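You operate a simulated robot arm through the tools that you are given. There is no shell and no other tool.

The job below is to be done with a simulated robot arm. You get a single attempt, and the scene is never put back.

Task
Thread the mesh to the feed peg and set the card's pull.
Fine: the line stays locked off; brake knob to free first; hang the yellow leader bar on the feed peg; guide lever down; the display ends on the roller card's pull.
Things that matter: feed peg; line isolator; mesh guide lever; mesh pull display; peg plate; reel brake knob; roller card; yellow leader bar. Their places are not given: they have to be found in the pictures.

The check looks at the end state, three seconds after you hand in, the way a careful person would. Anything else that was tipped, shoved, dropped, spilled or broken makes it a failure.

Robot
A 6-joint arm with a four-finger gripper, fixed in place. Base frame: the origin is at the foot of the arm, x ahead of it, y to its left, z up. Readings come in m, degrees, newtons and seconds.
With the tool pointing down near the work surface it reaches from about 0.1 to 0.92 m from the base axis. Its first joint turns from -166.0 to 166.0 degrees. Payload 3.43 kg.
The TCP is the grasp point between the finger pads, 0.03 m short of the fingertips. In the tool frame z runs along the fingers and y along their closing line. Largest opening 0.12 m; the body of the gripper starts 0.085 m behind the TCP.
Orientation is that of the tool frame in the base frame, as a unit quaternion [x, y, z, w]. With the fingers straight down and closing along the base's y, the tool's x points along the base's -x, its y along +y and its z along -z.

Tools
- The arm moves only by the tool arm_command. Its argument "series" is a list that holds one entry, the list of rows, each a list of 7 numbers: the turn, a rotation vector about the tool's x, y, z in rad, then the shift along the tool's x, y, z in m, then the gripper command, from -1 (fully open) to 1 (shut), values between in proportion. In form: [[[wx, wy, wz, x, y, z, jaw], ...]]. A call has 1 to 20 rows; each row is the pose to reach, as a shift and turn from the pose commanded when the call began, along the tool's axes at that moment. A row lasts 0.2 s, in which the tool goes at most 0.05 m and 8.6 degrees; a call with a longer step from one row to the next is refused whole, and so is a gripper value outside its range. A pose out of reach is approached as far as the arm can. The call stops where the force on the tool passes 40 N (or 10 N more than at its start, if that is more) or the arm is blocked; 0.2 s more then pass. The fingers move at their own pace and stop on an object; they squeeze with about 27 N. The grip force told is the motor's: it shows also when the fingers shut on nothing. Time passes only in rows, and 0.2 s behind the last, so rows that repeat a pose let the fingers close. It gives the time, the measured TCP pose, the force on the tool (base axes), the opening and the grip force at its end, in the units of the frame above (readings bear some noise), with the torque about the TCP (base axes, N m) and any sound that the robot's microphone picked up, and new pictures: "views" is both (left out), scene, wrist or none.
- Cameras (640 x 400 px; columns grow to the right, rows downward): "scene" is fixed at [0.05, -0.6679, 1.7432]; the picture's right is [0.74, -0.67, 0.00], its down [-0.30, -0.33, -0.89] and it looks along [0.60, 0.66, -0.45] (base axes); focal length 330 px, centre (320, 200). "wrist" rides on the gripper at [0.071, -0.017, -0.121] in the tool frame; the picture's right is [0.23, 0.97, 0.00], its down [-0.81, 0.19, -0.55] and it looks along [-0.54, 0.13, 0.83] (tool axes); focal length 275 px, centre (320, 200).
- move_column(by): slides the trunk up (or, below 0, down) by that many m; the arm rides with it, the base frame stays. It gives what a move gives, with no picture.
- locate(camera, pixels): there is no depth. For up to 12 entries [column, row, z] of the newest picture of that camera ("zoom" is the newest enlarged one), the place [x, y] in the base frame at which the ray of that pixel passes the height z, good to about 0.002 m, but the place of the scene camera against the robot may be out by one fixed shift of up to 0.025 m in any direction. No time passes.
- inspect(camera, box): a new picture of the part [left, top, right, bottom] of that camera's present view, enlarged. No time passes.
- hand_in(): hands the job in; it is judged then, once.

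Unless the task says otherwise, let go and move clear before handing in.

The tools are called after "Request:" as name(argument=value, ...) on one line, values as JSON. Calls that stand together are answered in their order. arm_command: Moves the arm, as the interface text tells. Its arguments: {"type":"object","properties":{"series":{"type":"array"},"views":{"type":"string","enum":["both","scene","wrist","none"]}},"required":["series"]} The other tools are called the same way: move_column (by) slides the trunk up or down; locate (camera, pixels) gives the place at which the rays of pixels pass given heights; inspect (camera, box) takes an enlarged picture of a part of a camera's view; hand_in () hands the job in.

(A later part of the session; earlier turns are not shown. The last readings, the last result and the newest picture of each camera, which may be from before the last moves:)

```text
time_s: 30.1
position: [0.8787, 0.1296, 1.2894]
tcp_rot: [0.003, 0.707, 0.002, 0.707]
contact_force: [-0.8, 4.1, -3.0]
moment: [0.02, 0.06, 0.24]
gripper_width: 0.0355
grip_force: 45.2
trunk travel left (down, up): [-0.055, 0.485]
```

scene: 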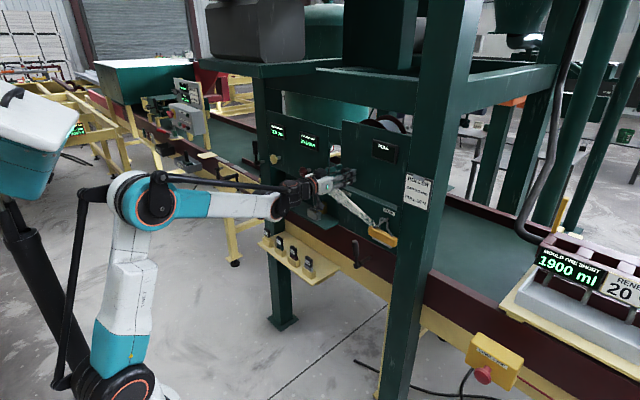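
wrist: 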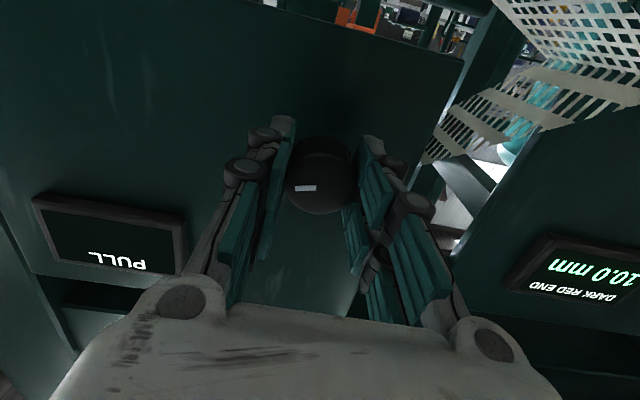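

The knob is gripped (width 35.5 mm). I'll turn counter-clockwise (negative roll) by 30° and watch the torque and sounds.

Request:
arm_command(series=[[[0, 0, -0.1, 0, 0, 0, 1], [0, 0, -0.2, 0, 0, 0, 1], [0, 0, -0.3, 0, 0, 0, 1], [0, 0, -0.4, 0, 0, 0, 1], [0, 0, -0.5, 0, 0, 0, 1]]])

```text
time_s: 31.2
position: [0.878, 0.1296, 1.2906]
tcp_rot: [-0.175, 0.686, -0.174, 0.685]
contact_force: [7.9, 6.8, 7.9]
moment: [0.02, 0.0, -0.01]
gripper_width: 0.0356
grip_force: 44.7
trunk travel left (down, up): [-0.055, 0.485]
```

scene: 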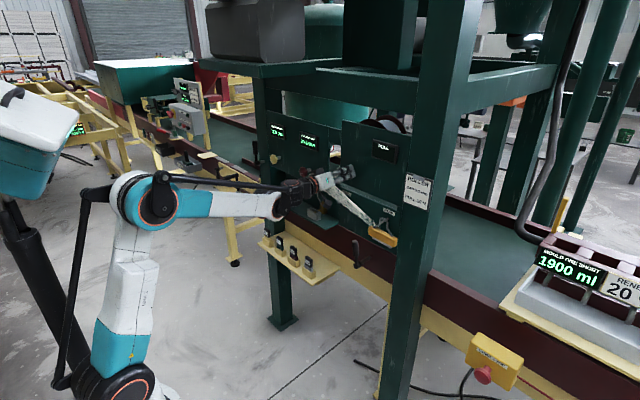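
wrist: 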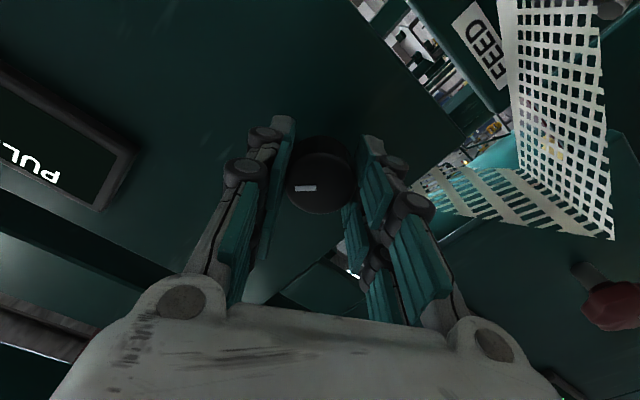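

The mark moved with the gripper, so the knob turned ~29° CCW with almost no torque. I'll carry on another 0.6 rad.

Request:
arm_command(series=[[[0, 0, -0.1, 0, 0, 0, 1], [0, 0, -0.2, 0, 0, 0, 1], [0, 0, -0.3, 0, 0, 0, 1], [0, 0, -0.4, 0, 0, 0, 1], [0, 0, -0.5, 0, 0, 0, 1], [0, 0, -0.6, 0, 0, 0, 1]]])

```text
time_s: 32.6
position: [0.8769, 0.1288, 1.2902]
tcp_rot: [-0.368, 0.604, -0.37, 0.603]
contact_force: [12.5, 5.6, 11.4]
moment: [0.0, -0.16, 0.01]
gripper_width: 0.0353
grip_force: 44.7
trunk travel left (down, up): [-0.055, 0.485]
```

scene: 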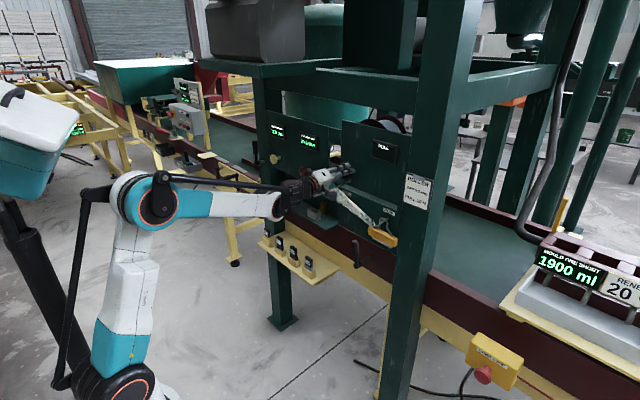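
wrist: 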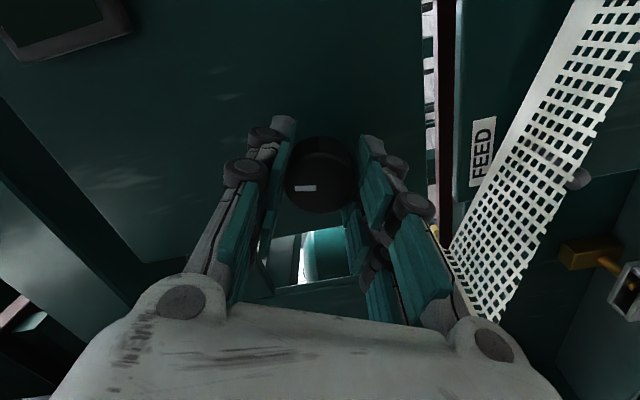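

No stop felt yet at about 63° of turn. I'll continue to about 110° in small steps.

Request:
arm_command(series=[[[0, 0, -0.1, 0, 0, 0, 1], [0, 0, -0.2, 0, 0, 0, 1], [0, 0, -0.3, 0, 0, 0, 1], [0, 0, -0.4, 0, 0, 0, 1], [0, 0, -0.5, 0, 0, 0, 1], [0, 0, -0.6, 0, 0, 0, 1], [0, 0, -0.7, 0, 0, 0, 1], [0, 0, -0.8, 0, 0, 0, 1]]])

```text
time_s: 34.5
position: [0.8777, 0.1293, 1.2898]
tcp_rot: [0.575, -0.412, 0.575, -0.412]
contact_force: [-10.4, 3.2, -11.4]
moment: [0.72, 0.34, 0.05]
gripper_width: 0.0356
grip_force: 44.8
trunk travel left (down, up): [-0.055, 0.485]
```

scene: 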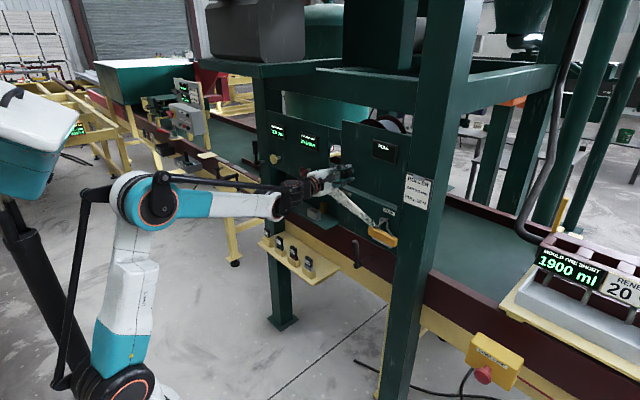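
wrist: 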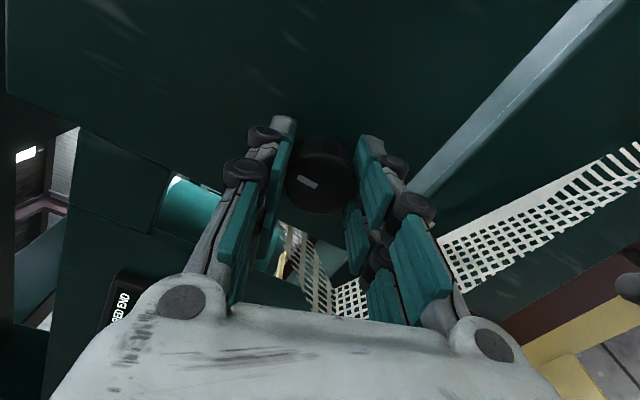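

Torque rose to 0.72 N·m and the mark slipped relative to the fingers, so there's a stop near 12 o'clock. I'll enlarge the mark and back off slightly to relieve the torque.

Request:
inspect(camera="wrist", box=[280, 130, 360, 220])

Request:
inspect(camera="scene", box=[320, 130, 410, 200])

```text
4.44 times, centred on (320, 175) of wrist
```

zoom: 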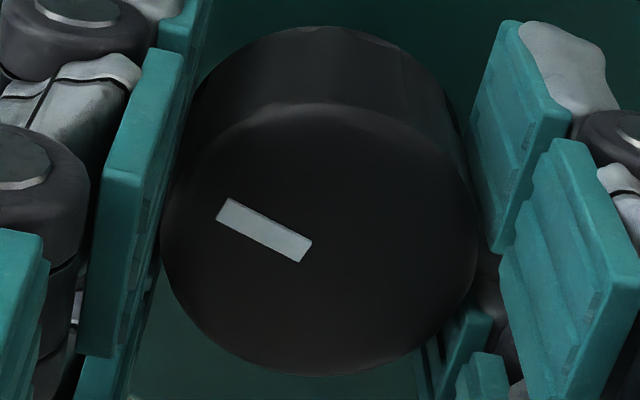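

```text
5.71 times, centred on (365, 165) of scene
```

zoom: 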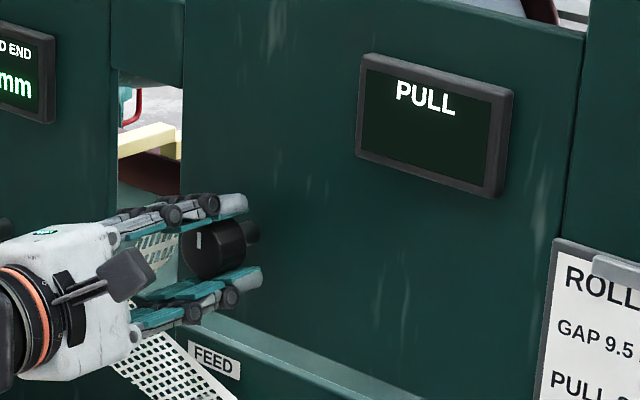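

The scene zoom shows the mark standing vertical (12 o'clock) against the stop – that should be "free". I'll open the fingers and back straight out, then check the mark.

Request:
arm_command(series=[[[0, 0, 0, 0, 0, 0, 0], [0, 0, 0, 0, 0, 0, 0], [0, 0, 0, 0, 0, -0.03, 0], [0, 0, 0, 0, 0, -0.07, 0], [0, 0, 0, 0, 0, -0.11, 0], [0, 0, 0, 0, 0, -0.14, 0]]])

```text
time_s: 35.9
position: [0.7375, 0.1275, 1.2903]
tcp_rot: [0.574, -0.412, 0.574, -0.413]
contact_force: [0.2, -0.9, -0.1]
moment: [0.0, 0.02, 0.0]
gripper_width: 0.0601
grip_force: 0.1
trunk travel left (down, up): [-0.055, 0.485]
```

scene: 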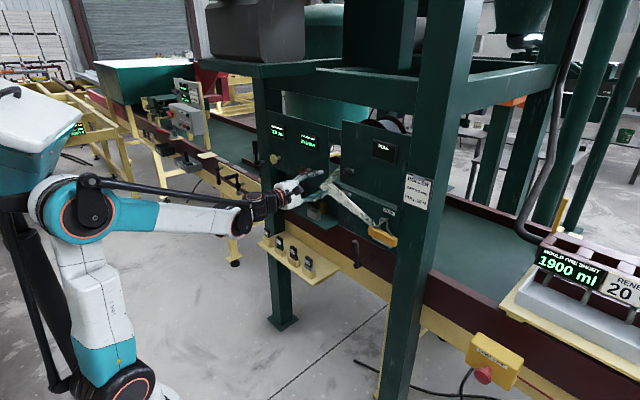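
wrist: 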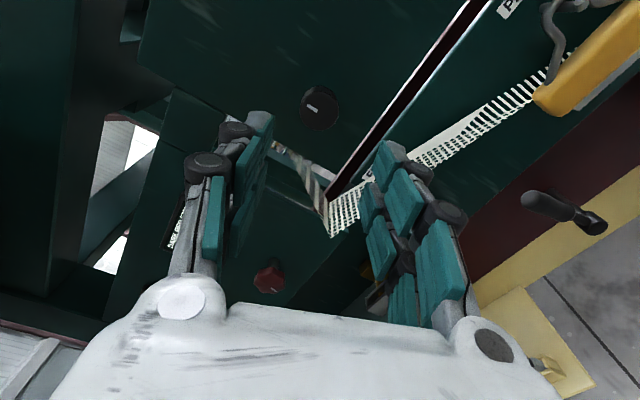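

The gripper is clear. I'll verify the knob's mark in both pictures.

Request:
inspect(camera="scene", box=[325, 155, 375, 190])

Request:
inspect(camera="wrist", box=[290, 75, 350, 140])

```text
11.43 times, centred on (350, 172) of scene
```

zoom: 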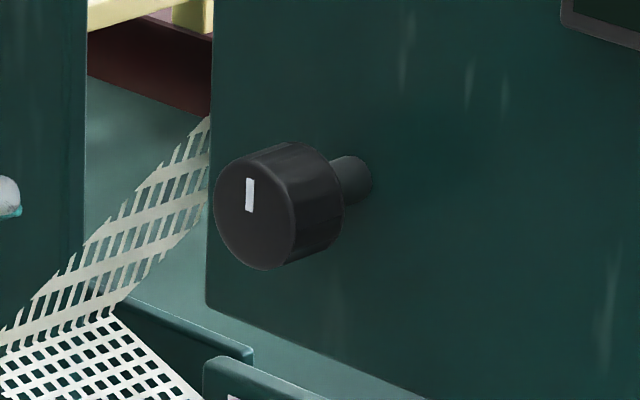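

```text
6.15 times, centred on (320, 108) of wrist
```

zoom: 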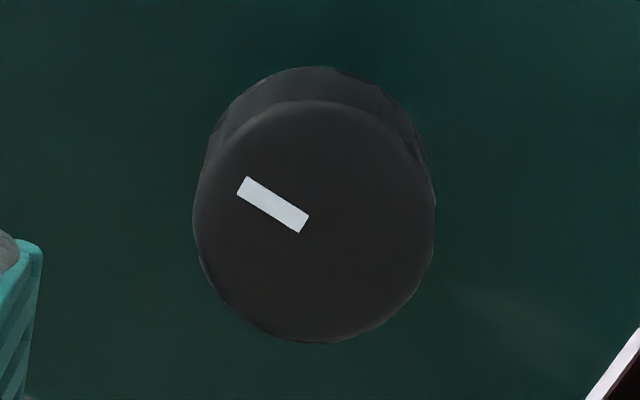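

The mark is clearly at 12 o'clock, so the brake is at its free stop. Next I'll go to in front of the parked bar (y≈−0.03, z≈1.15), rolled to −90° so that fingers close vertically, for a measuring view.

Request:
arm_command(series=[[[0, 0, 0.055, 0.0174, 0.0306, -0.006, 0], [0, 0, 0.109, 0.0347, 0.0611, -0.0125, 0], [0, 0, 0.164, 0.0521, 0.0917, -0.019, 0], [0, 0, 0.219, 0.0694, 0.1222, -0.025, 0], [0, 0, 0.273, 0.0868, 0.1528, -0.031, 0], [0, 0, 0.328, 0.1041, 0.1833, -0.0375, 0], [0, 0, 0.328, 0.1041, 0.1833, -0.0375, 0]]])

```text
time_s: 37.5
position: [0.7005, -0.0274, 1.1507]
tcp_rot: [-0.499, 0.501, -0.498, 0.501]
contact_force: [0.1, -0.1, 0.5]
moment: [0.04, 0.0, 0.05]
gripper_width: 0.0601
grip_force: 0.1
trunk travel left (down, up): [-0.055, 0.485]
```

scene: 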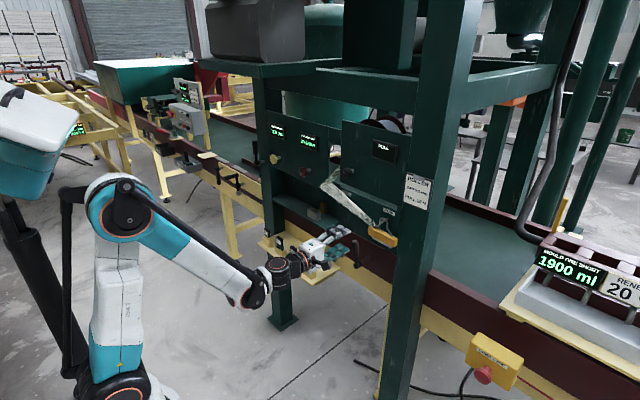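
wrist: 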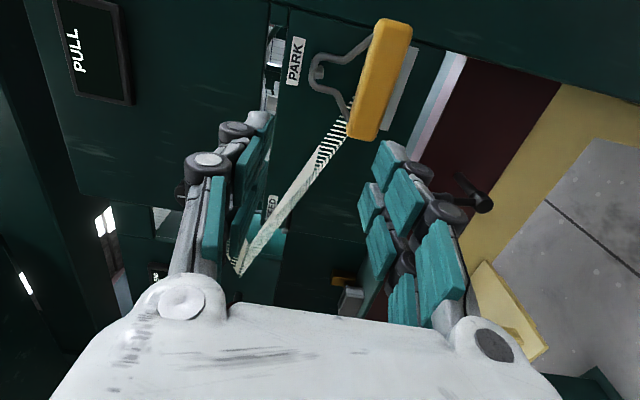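

The bar (380,80) and its bail are in view from the right. I'll enlarge it and sample rays.

Request:
inspect(camera="wrist", box=[280, 5, 440, 155])

Request:
inspect(camera="scene", box=[355, 200, 415, 255])

```text
2.67 times, centred on (360, 80) of wrist
```

zoom: 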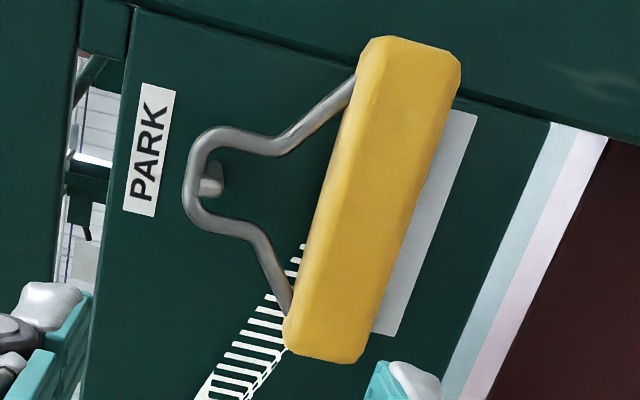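

```text
7.27 times, centred on (385, 228) of scene
```

zoom: 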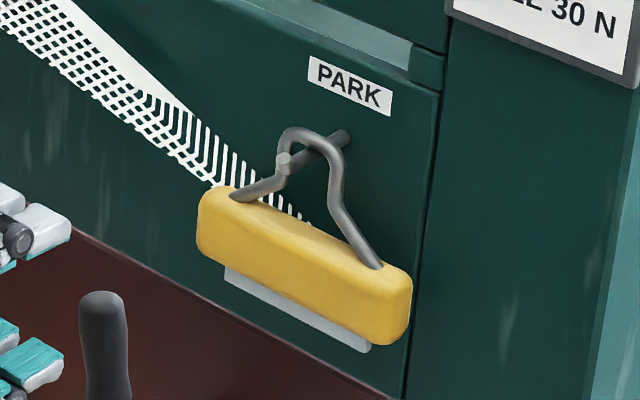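

I'll lower the tool 0.08 m to about bar height for a second view of the same features.

Request:
locate(camera="wrist", pixels=[[384.3, 81.9, 1.1], [384.3, 81.9, 1.05], [319.6, 72.5, 1.16], [319.6, 72.5, 1.14], [309, 70, 1.16], [309, 70, 1.18]])

Request:
arm_command(series=[[[0, 0, 0, 0.005, 0.04, 0, 0], [0, 0, 0, 0.01, 0.08, 0, 0], [0, 0, 0, 0.01, 0.08, 0, 0]]])

```text
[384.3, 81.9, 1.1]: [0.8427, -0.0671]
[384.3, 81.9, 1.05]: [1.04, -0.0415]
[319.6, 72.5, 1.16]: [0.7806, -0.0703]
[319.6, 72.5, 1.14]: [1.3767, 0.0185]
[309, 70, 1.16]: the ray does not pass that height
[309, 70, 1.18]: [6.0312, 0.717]
```

```text
time_s: 38.2
position: [0.7013, -0.0366, 1.0687]
tcp_rot: [-0.499, 0.501, -0.499, 0.501]
contact_force: [-0.1, 0.5, 0.0]
moment: [0.03, 0.01, 0.02]
gripper_width: 0.0601
grip_force: 0.0
trunk travel left (down, up): [-0.055, 0.485]
```

scene: 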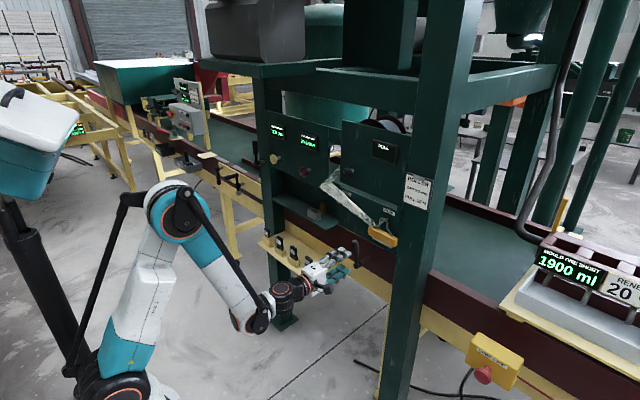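
wrist: 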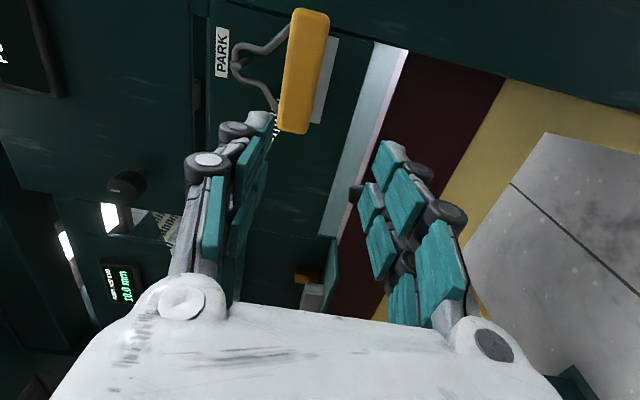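

Request:
inspect(camera="wrist", box=[200, 0, 360, 145])

Request:
inspect(camera="wrist", box=[220, 20, 290, 100])

```text
2.76 times, centred on (280, 72) of wrist
```

zoom: 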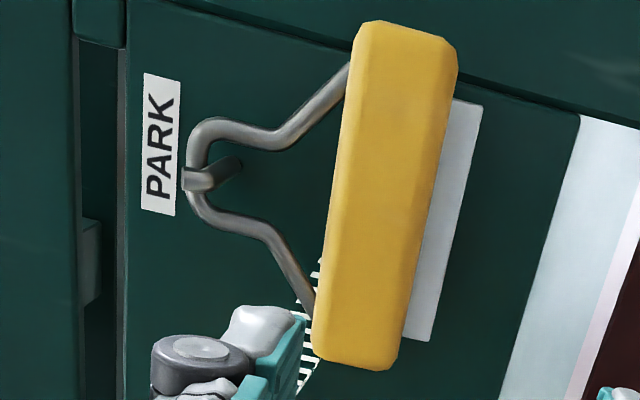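

```text
5.00 times, centred on (255, 60) of wrist
```

zoom: 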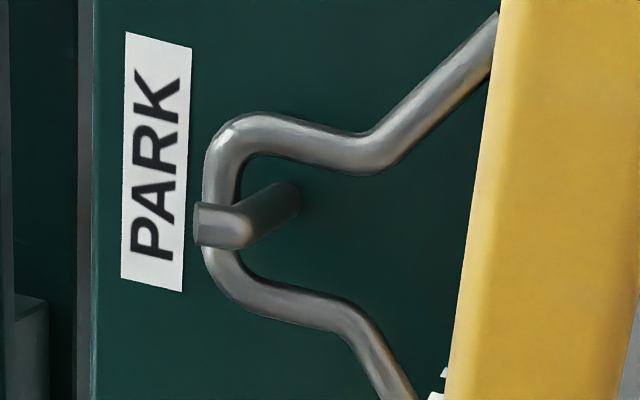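

The peg's shape is clear: horizontal out of the plate with a short upturned end, the bail arch resting behind it. I'll locate matching pixels for triangulation.

Request:
locate(camera="wrist", pixels=[[305.4, 70.2, 1.1], [305.4, 70.2, 1.12], [245, 63, 1.15], [245, 63, 1.13], [296, 8, 1.1], [296, 8, 1.12], [281, 130, 1.1], [281, 130, 1.12], [323, 13, 1.07], [323, 13, 1.08], [254, 59, 1.13], [254, 59, 1.15]])

```text
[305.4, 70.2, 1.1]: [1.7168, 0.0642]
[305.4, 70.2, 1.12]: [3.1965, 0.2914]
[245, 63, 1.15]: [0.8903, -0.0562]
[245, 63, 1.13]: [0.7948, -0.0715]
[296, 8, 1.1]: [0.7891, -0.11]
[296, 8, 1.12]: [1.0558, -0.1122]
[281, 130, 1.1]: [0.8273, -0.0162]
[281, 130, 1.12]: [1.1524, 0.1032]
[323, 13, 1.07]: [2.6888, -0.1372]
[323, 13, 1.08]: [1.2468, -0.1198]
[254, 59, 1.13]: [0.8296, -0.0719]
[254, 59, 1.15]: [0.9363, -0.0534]
```

Triangulation gives: bar front face x≈0.883, y from −0.113 to 0.007, z 1.074–1.105; thin strip below at x≈0.899; bail plane x≈0.90; peg at y≈−0.053 with tip top z≈1.157; plate x≈0.925. I'll go to a pre-grasp offset to y≈−0.077 (so the fingers miss the peg when lifting) with a 0.05 m opening.

Request:
arm_command(series=[[[0, 0, 0, 0.013, -0.007, 0.03, 0.167], [0, 0, 0, 0.027, -0.014, 0.06, 0.167], [0, 0, 0, 0.04, -0.0208, 0.1, 0.167], [0, 0, 0, 0.04, -0.0208, 0.1, 0.167]]])

```text
time_s: 39.2
position: [0.8012, -0.0777, 1.0914]
tcp_rot: [-0.499, 0.501, -0.499, 0.501]
contact_force: [0.4, 0.0, 0.1]
moment: [-0.01, -0.04, 0.02]
gripper_width: 0.0499
grip_force: 0.1
trunk travel left (down, up): [-0.055, 0.485]
```

scene: 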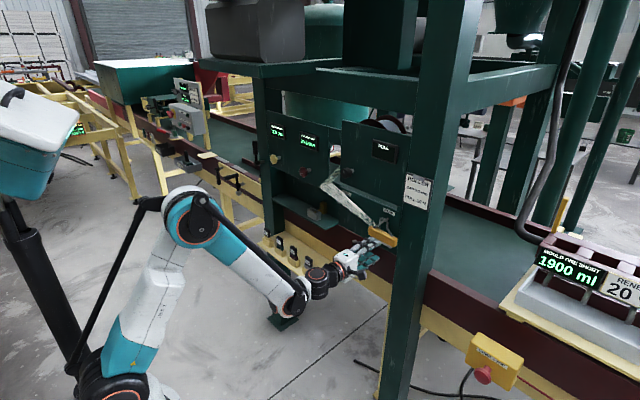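
wrist: 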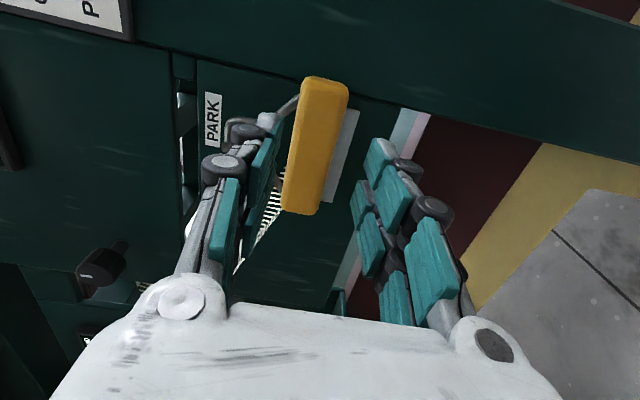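

The bar is centred between the fingers vertically (tool axis meets it near (320,130)). I'll check finger width and clearances in an enlarged view before closing in.

Request:
inspect(camera="wrist", box=[180, 60, 480, 250])

Request:
inspect(camera="scene", box=[320, 200, 420, 290])

```text
2.11 times, centred on (330, 155) of wrist
```

zoom: 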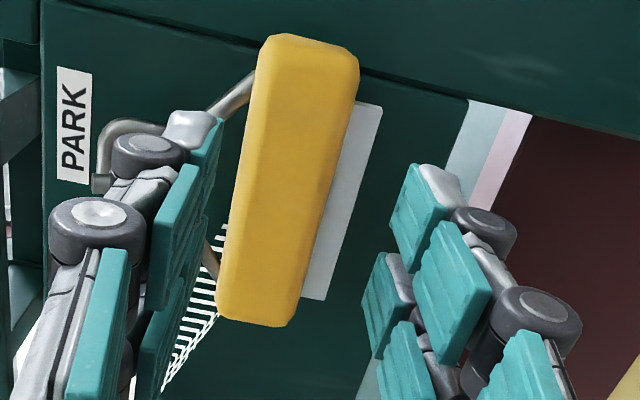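

```text
4.44 times, centred on (370, 245) of scene
```

zoom: 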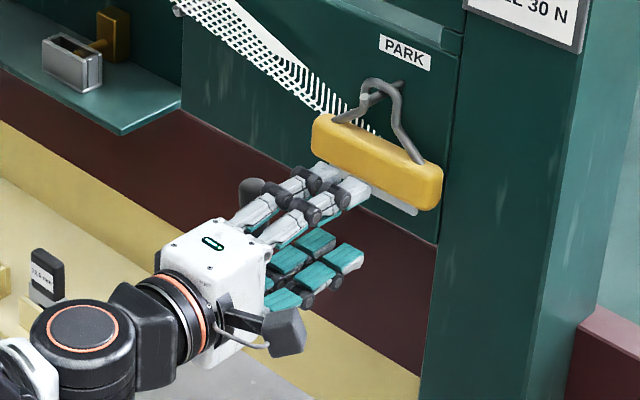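

Each side actually has a pair of fingers spanning about ±0.024 m, so I'll shift the grip centre to y≈−0.088 to keep them all clear of the peg, and advance to x≈0.855 to check.

Request:
arm_command(series=[[[0, 0, 0, 0.01, 0.001, 0, 0.167], [0, 0, 0, 0.01, 0.001, 0.02, 0.167], [0, 0, 0, 0.01, 0.001, 0.04, 0.167], [0, 0, 0, 0.01, 0.001, 0.054, 0.167], [0, 0, 0, 0.01, 0.001, 0.054, 0.167]]])

```text
time_s: 40.5
position: [0.8534, -0.0875, 1.0893]
tcp_rot: [-0.499, 0.501, -0.5, 0.5]
contact_force: [-0.4, 0.4, -0.1]
moment: [-0.02, -0.01, -0.01]
gripper_width: 0.0498
grip_force: 0.1
trunk travel left (down, up): [-0.055, 0.485]
```

scene: 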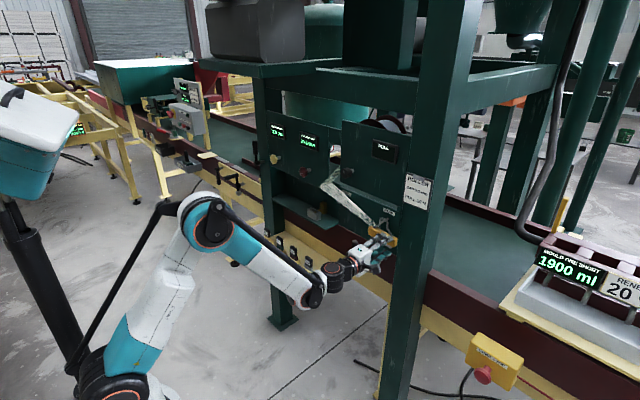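
wrist: 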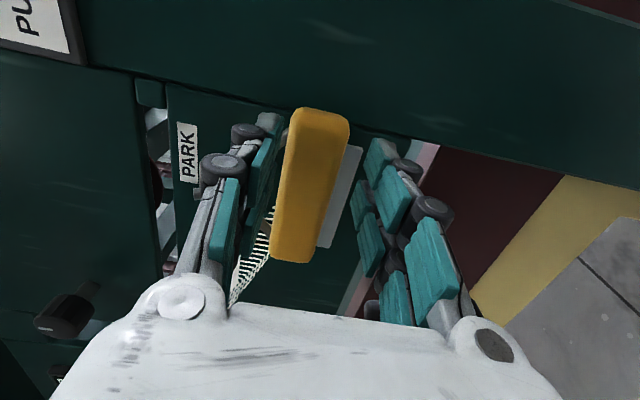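

Request:
inspect(camera="wrist", box=[200, 90, 440, 280])

Request:
inspect(camera="scene", box=[340, 200, 420, 270])

```text
2.11 times, centred on (320, 185) of wrist
```

zoom: 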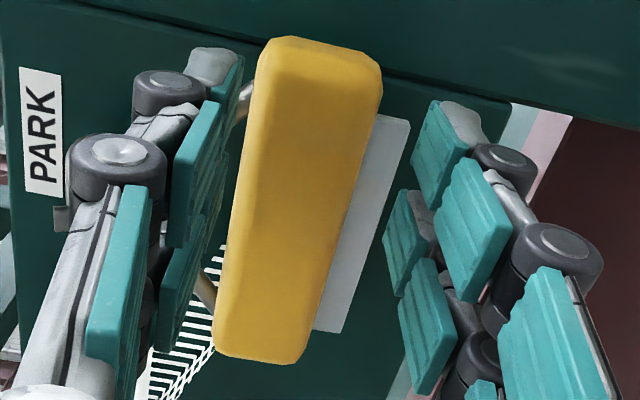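

```text
5.71 times, centred on (380, 235) of scene
```

zoom: 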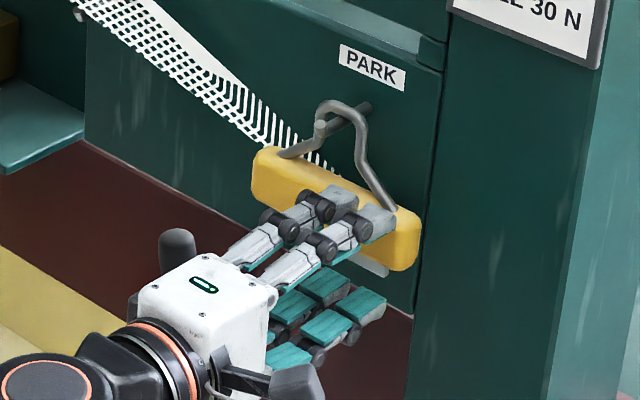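

The tips are just at the bar's front face and well centred. I'll advance 12 mm more (staying in front of the strip and bail) and close.

Request:
arm_command(series=[[[0, 0, 0, 0, 0, 0.006, 0.167], [0, 0, 0, 0, 0, 0.0125, 0.167], [0, 0, 0, 0, 0, 0.0125, 0.167]]])

```text
time_s: 41.2
position: [0.868, -0.0892, 1.0891]
tcp_rot: [-0.498, 0.501, -0.5, 0.501]
contact_force: [0.0, 0.5, -0.5]
moment: [0.02, 0.04, -0.02]
gripper_width: 0.0501
grip_force: 0.0
trunk travel left (down, up): [-0.055, 0.485]
```

scene: 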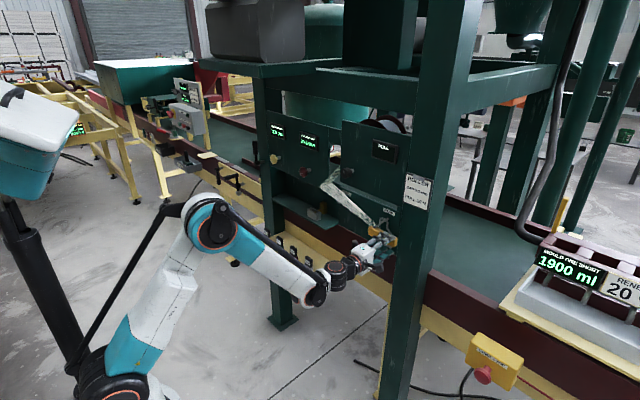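
wrist: 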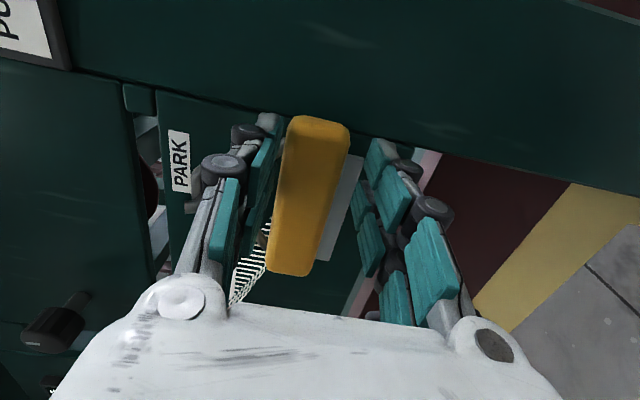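

No contact so far at x=0.868. I'll close the fingers on the bar.

Request:
arm_command(series=[[[0, 0, 0, 0, 0, 0, 0.4], [0, 0, 0, 0, 0, 0, 1], [0, 0, 0, 0, 0, 0, 1], [0, 0, 0, 0, 0, 0, 1]]])

```text
time_s: 42.2
position: [0.8652, -0.091, 1.09]
tcp_rot: [-0.497, 0.502, -0.499, 0.502]
contact_force: [6.6, -6.9, 28.1]
moment: [1.62, -0.57, -0.54]
gripper_width: 0.0389
grip_force: 26.9
trunk travel left (down, up): [-0.055, 0.485]
```

scene: 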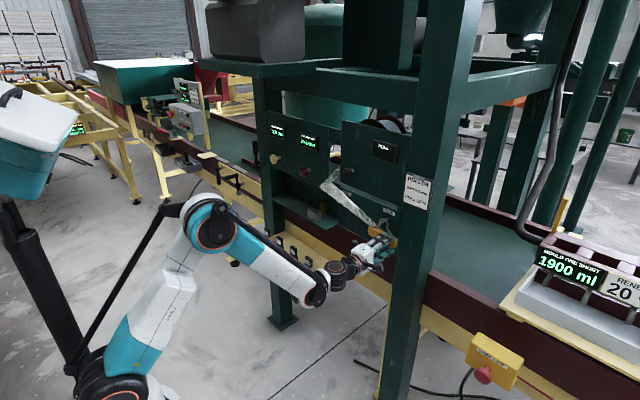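
wrist: 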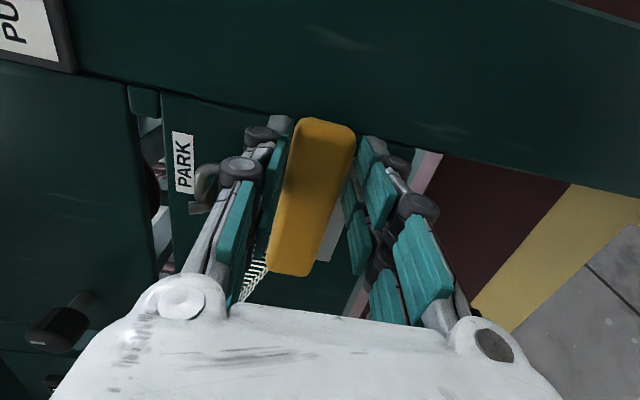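

The upper finger met the bar first (28 N up on the tool, width 38.9 mm), so the bar centre is a few mm higher than my TCP. I'll reopen, raise 5 mm, and look.

Request:
arm_command(series=[[[0, 0, 0, 0, 0, 0, 0.167], [0, 0, 0, 0, 0, 0, 0.167], [0, 0, 0, 0, -0.005, 0, 0.167], [0, 0, 0, 0, -0.005, 0, 0.167]]])

```text
time_s: 43.2
position: [0.8666, -0.0876, 1.0947]
tcp_rot: [-0.499, 0.501, -0.5, 0.5]
contact_force: [-0.1, 0.2, -0.3]
moment: [-0.02, 0.0, 0.02]
gripper_width: 0.05
grip_force: 0.0
trunk travel left (down, up): [-0.055, 0.485]
```

scene: 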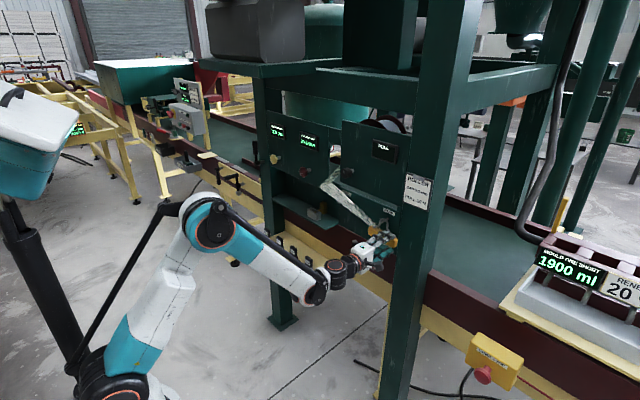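
wrist: 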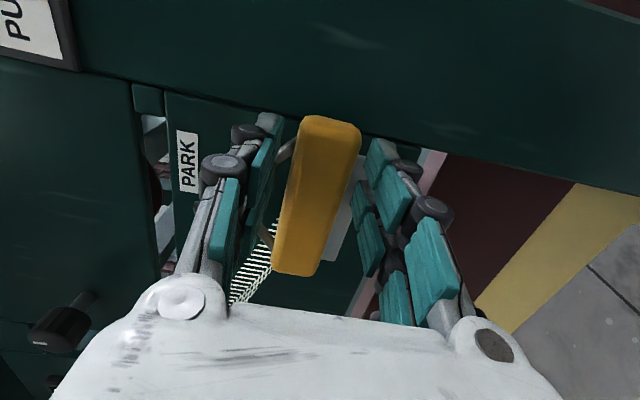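

The forces are back to zero. I'll check the centring in an enlarged view before closing again.

Request:
inspect(camera="wrist", box=[220, 90, 420, 280])

Request:
inspect(camera="scene", box=[345, 205, 415, 265])

```text
2.11 times, centred on (320, 185) of wrist
```

zoom: 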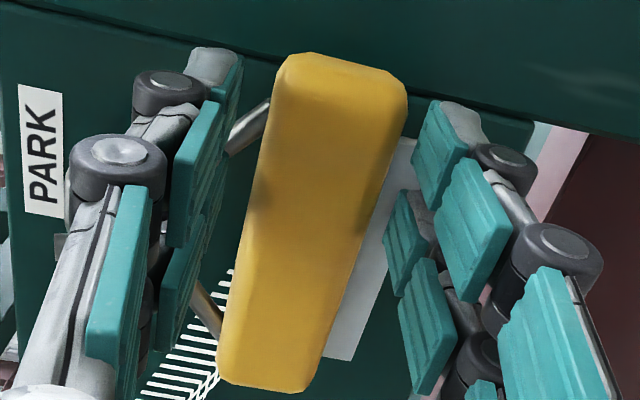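

```text
6.67 times, centred on (380, 235) of scene
```

zoom: 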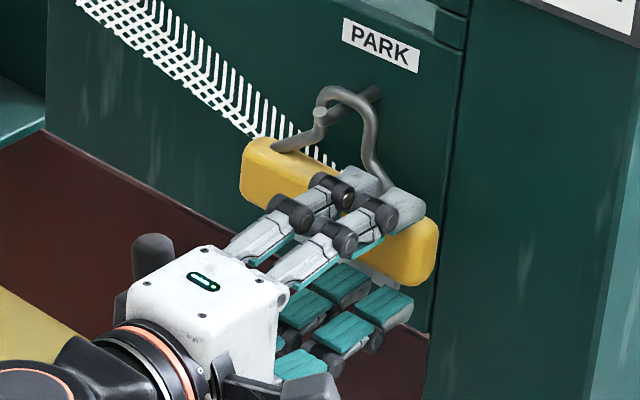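

The bar looks slightly tilted now (right end lower). I'll wait a second to see whether it swings back.

Request:
arm_command(series=[[[0, 0, 0, 0, 0, 0, 0.167], [0, 0, 0, 0, 0, 0, 0.167], [0, 0, 0, 0, 0, 0, 0.167], [0, 0, 0, 0, 0, 0, 0.167], [0, 0, 0, 0, 0, 0, 0.167], [0, 0, 0, 0, 0, 0, 0.167]]])

Request:
inspect(camera="wrist", box=[220, 90, 420, 280])

Request:
inspect(camera="scene", box=[345, 205, 415, 265])

```text
time_s: 44.6
position: [0.8675, -0.0887, 1.0941]
tcp_rot: [-0.499, 0.5, -0.499, 0.501]
contact_force: [0.1, -0.3, -0.7]
moment: [0.02, -0.01, 0.01]
gripper_width: 0.0498
grip_force: 0.0
trunk travel left (down, up): [-0.055, 0.485]
```

scene: 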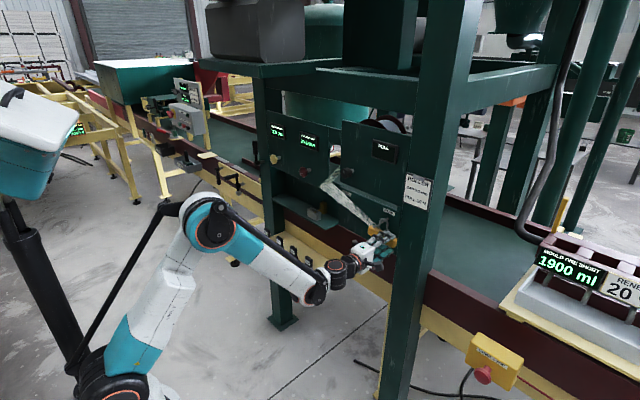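
wrist: 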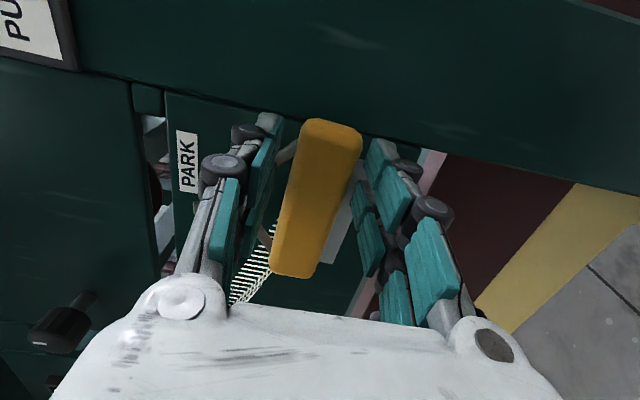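

```text
2.11 times, centred on (320, 185) of wrist
```

zoom: 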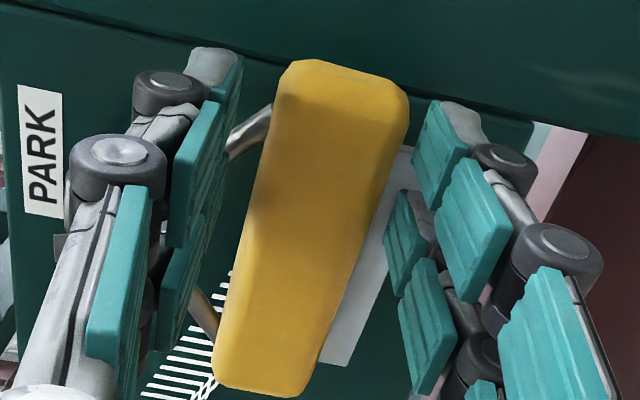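

```text
6.67 times, centred on (380, 235) of scene
```

zoom: 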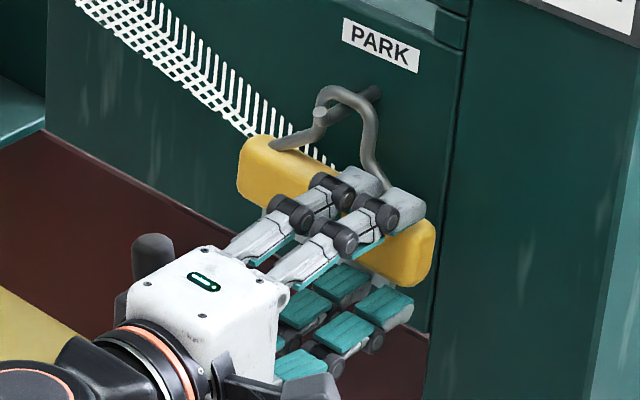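

The bar has a small tilt but is free; with the tool slightly high the lower fingers will lift it rather than fight the peg. I'll close now.

Request:
arm_command(series=[[[0, 0, 0, 0, 0, 0, 0.3], [0, 0, 0, 0, 0, 0, 0.5], [0, 0, 0, 0, 0, 0, 1], [0, 0, 0, 0, 0, 0, 1], [0, 0, 0, 0, 0, 0, 1]]])

Request:
inspect(camera="wrist", box=[220, 90, 420, 280])

Request:
inspect(camera="scene", box=[345, 205, 415, 265])

```text
time_s: 45.9
position: [0.8664, -0.0889, 1.0952]
tcp_rot: [-0.499, 0.501, -0.498, 0.501]
contact_force: [-0.1, -0.3, -0.3]
moment: [-0.06, 0.04, 0.0]
gripper_width: 0.0378
grip_force: 27.4
trunk travel left (down, up): [-0.055, 0.485]
```

scene: 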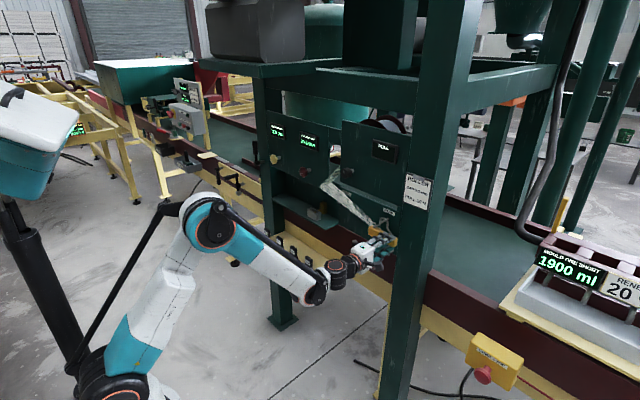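
wrist: 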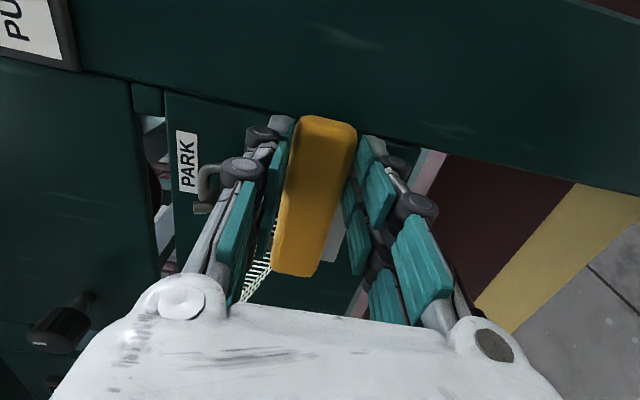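

```text
2.11 times, centred on (320, 185) of wrist
```

zoom: 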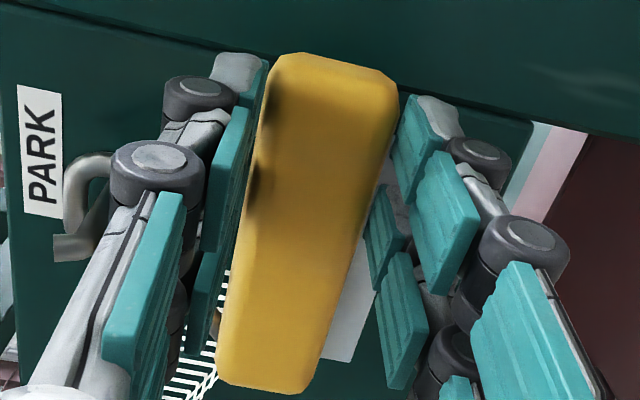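

```text
6.67 times, centred on (380, 235) of scene
```

zoom: 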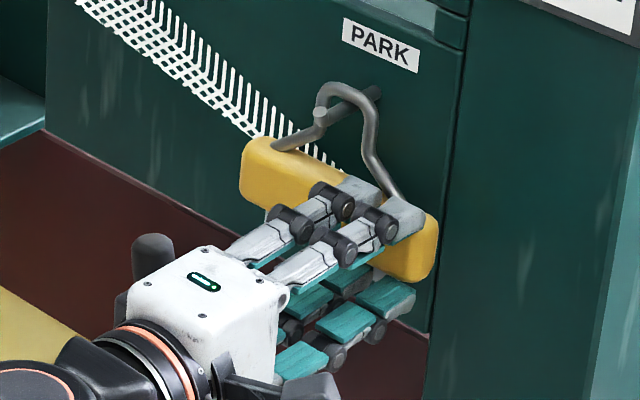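

The bar is gripped (37.8 mm, no net load on the tool). I'll lift 20 mm and check that the bail rises above the peg tip.

Request:
arm_command(series=[[[0, 0, 0, 0, -0.005, 0, 1], [0, 0, 0, 0, -0.01, 0, 1], [0, 0, 0, 0, -0.015, 0, 1], [0, 0, 0, 0, -0.02, 0, 1], [0, 0, 0, 0, -0.02, 0, 1]]])

Request:
inspect(camera="scene", box=[345, 205, 415, 265])

Request:
inspect(camera="wrist", box=[160, 90, 360, 280])

```text
time_s: 47.0
position: [0.8661, -0.088, 1.1135]
tcp_rot: [-0.499, 0.501, -0.499, 0.5]
contact_force: [0.5, -0.6, -1.1]
moment: [-0.04, 0.04, 0.03]
gripper_width: 0.0376
grip_force: 27.3
trunk travel left (down, up): [-0.055, 0.485]
```

scene: 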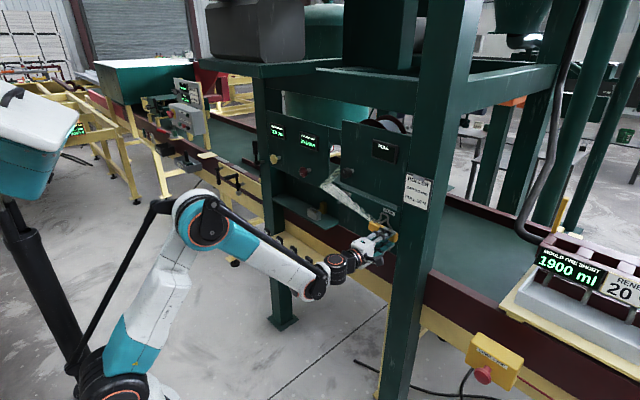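
wrist: 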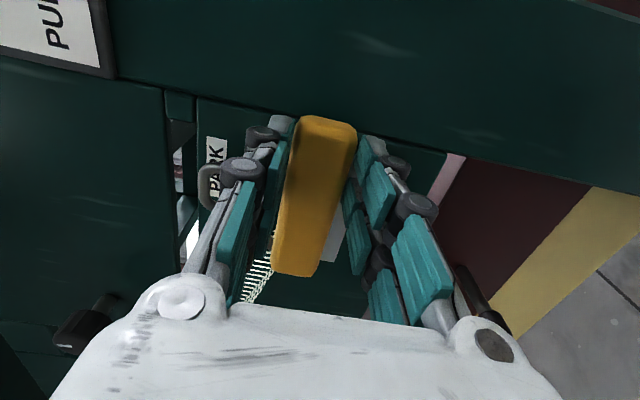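

```text
6.67 times, centred on (380, 235) of scene
```

zoom: 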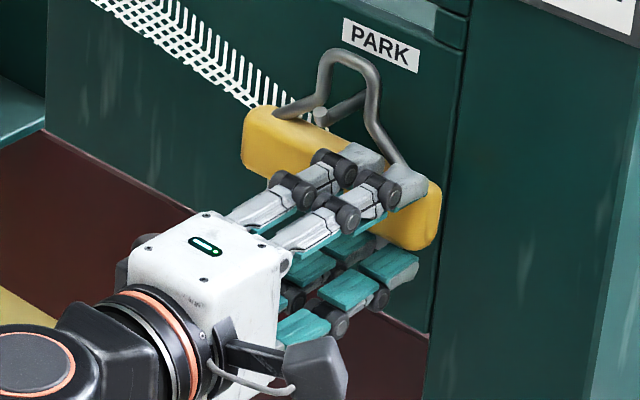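

```text
2.11 times, centred on (260, 185) of wrist
```

zoom: 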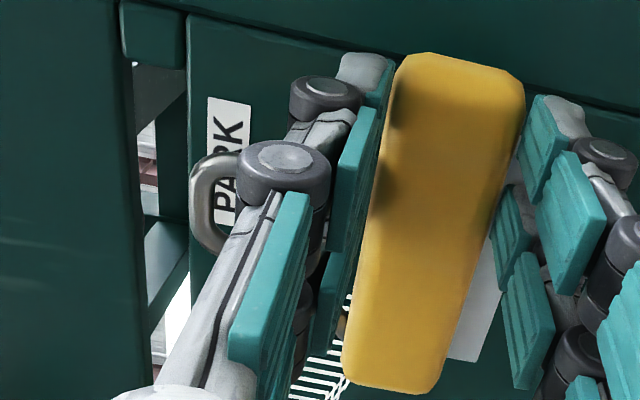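

The bail arch now stands clear above the peg tip in the scene zoom. I'll lift 6 mm more and draw the bar straight out by 0.08 m.

Request:
arm_command(series=[[[0, 0, 0, 0, -0.006, 0, 1], [0, 0, 0, 0, -0.006, -0.01, 1], [0, 0, 0, 0, -0.006, -0.02, 1], [0, 0, 0, 0, -0.006, -0.035, 1], [0, 0, 0, 0, -0.006, -0.05, 1], [0, 0, 0, 0, -0.006, -0.065, 1], [0, 0, 0, 0, -0.006, -0.08, 1], [0, 0, 0, 0, -0.006, -0.08, 1]]])

Request:
inspect(camera="scene", box=[320, 185, 420, 270])

Request:
inspect(camera="wrist", box=[160, 60, 400, 290])

```text
time_s: 48.9
position: [0.7857, -0.0873, 1.1199]
tcp_rot: [-0.499, 0.502, -0.499, 0.501]
contact_force: [-0.7, 0.9, -0.8]
moment: [-0.05, 0.04, 0.0]
gripper_width: 0.0377
grip_force: 27.0
trunk travel left (down, up): [-0.055, 0.485]
```

scene: 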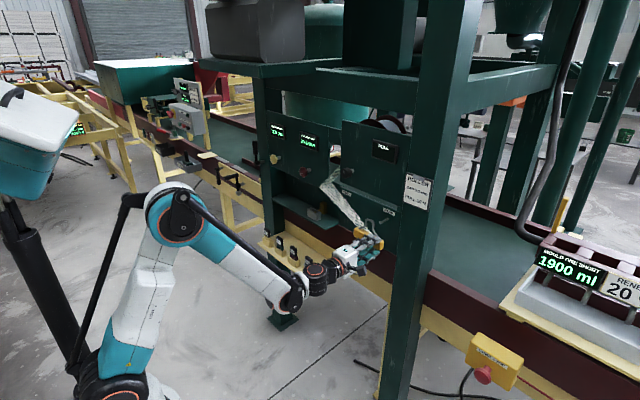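
wrist: 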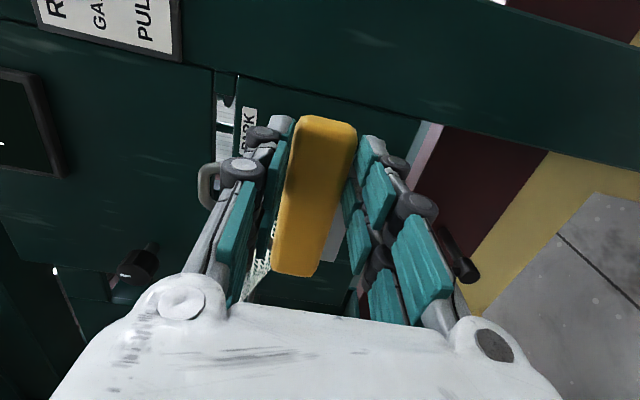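

```text
4.71 times, centred on (370, 228) of scene
```

zoom: 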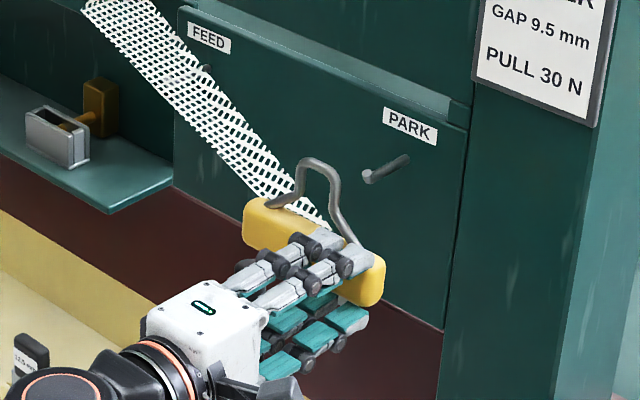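

```text
1.74 times, centred on (280, 175) of wrist
```

zoom: 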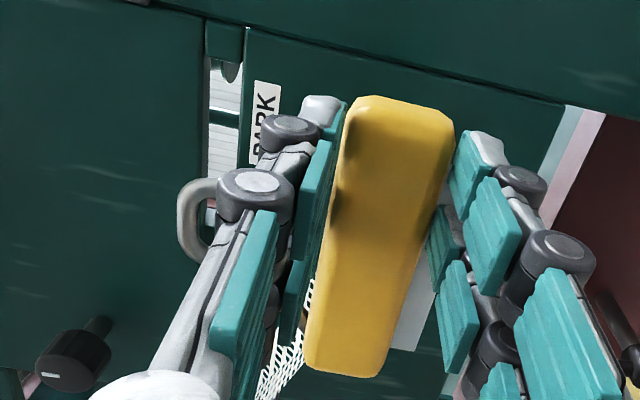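

The bar is free of the PARK peg. Now I'll locate the FEED peg relative to the PARK peg using the scene picture.

Request:
inspect(camera="scene", box=[325, 185, 395, 235])

Request:
locate(camera="scene", pixels=[[380.2, 222.7, 1.157], [338, 202.5, 1.157], [338, 202.5, 1.147], [388, 219.5, 1.146], [346, 200, 1.146]])

```text
8.00 times, centred on (360, 210) of scene
```

zoom: 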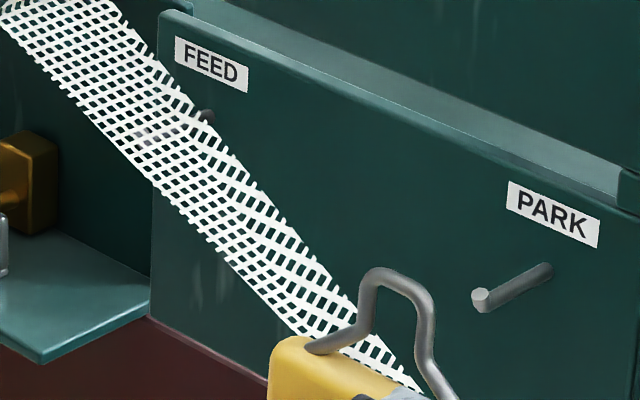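

```text
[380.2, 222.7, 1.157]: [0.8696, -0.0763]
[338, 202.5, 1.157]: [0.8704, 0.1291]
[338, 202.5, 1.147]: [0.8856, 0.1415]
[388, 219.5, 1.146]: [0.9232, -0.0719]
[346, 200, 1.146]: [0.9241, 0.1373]
```

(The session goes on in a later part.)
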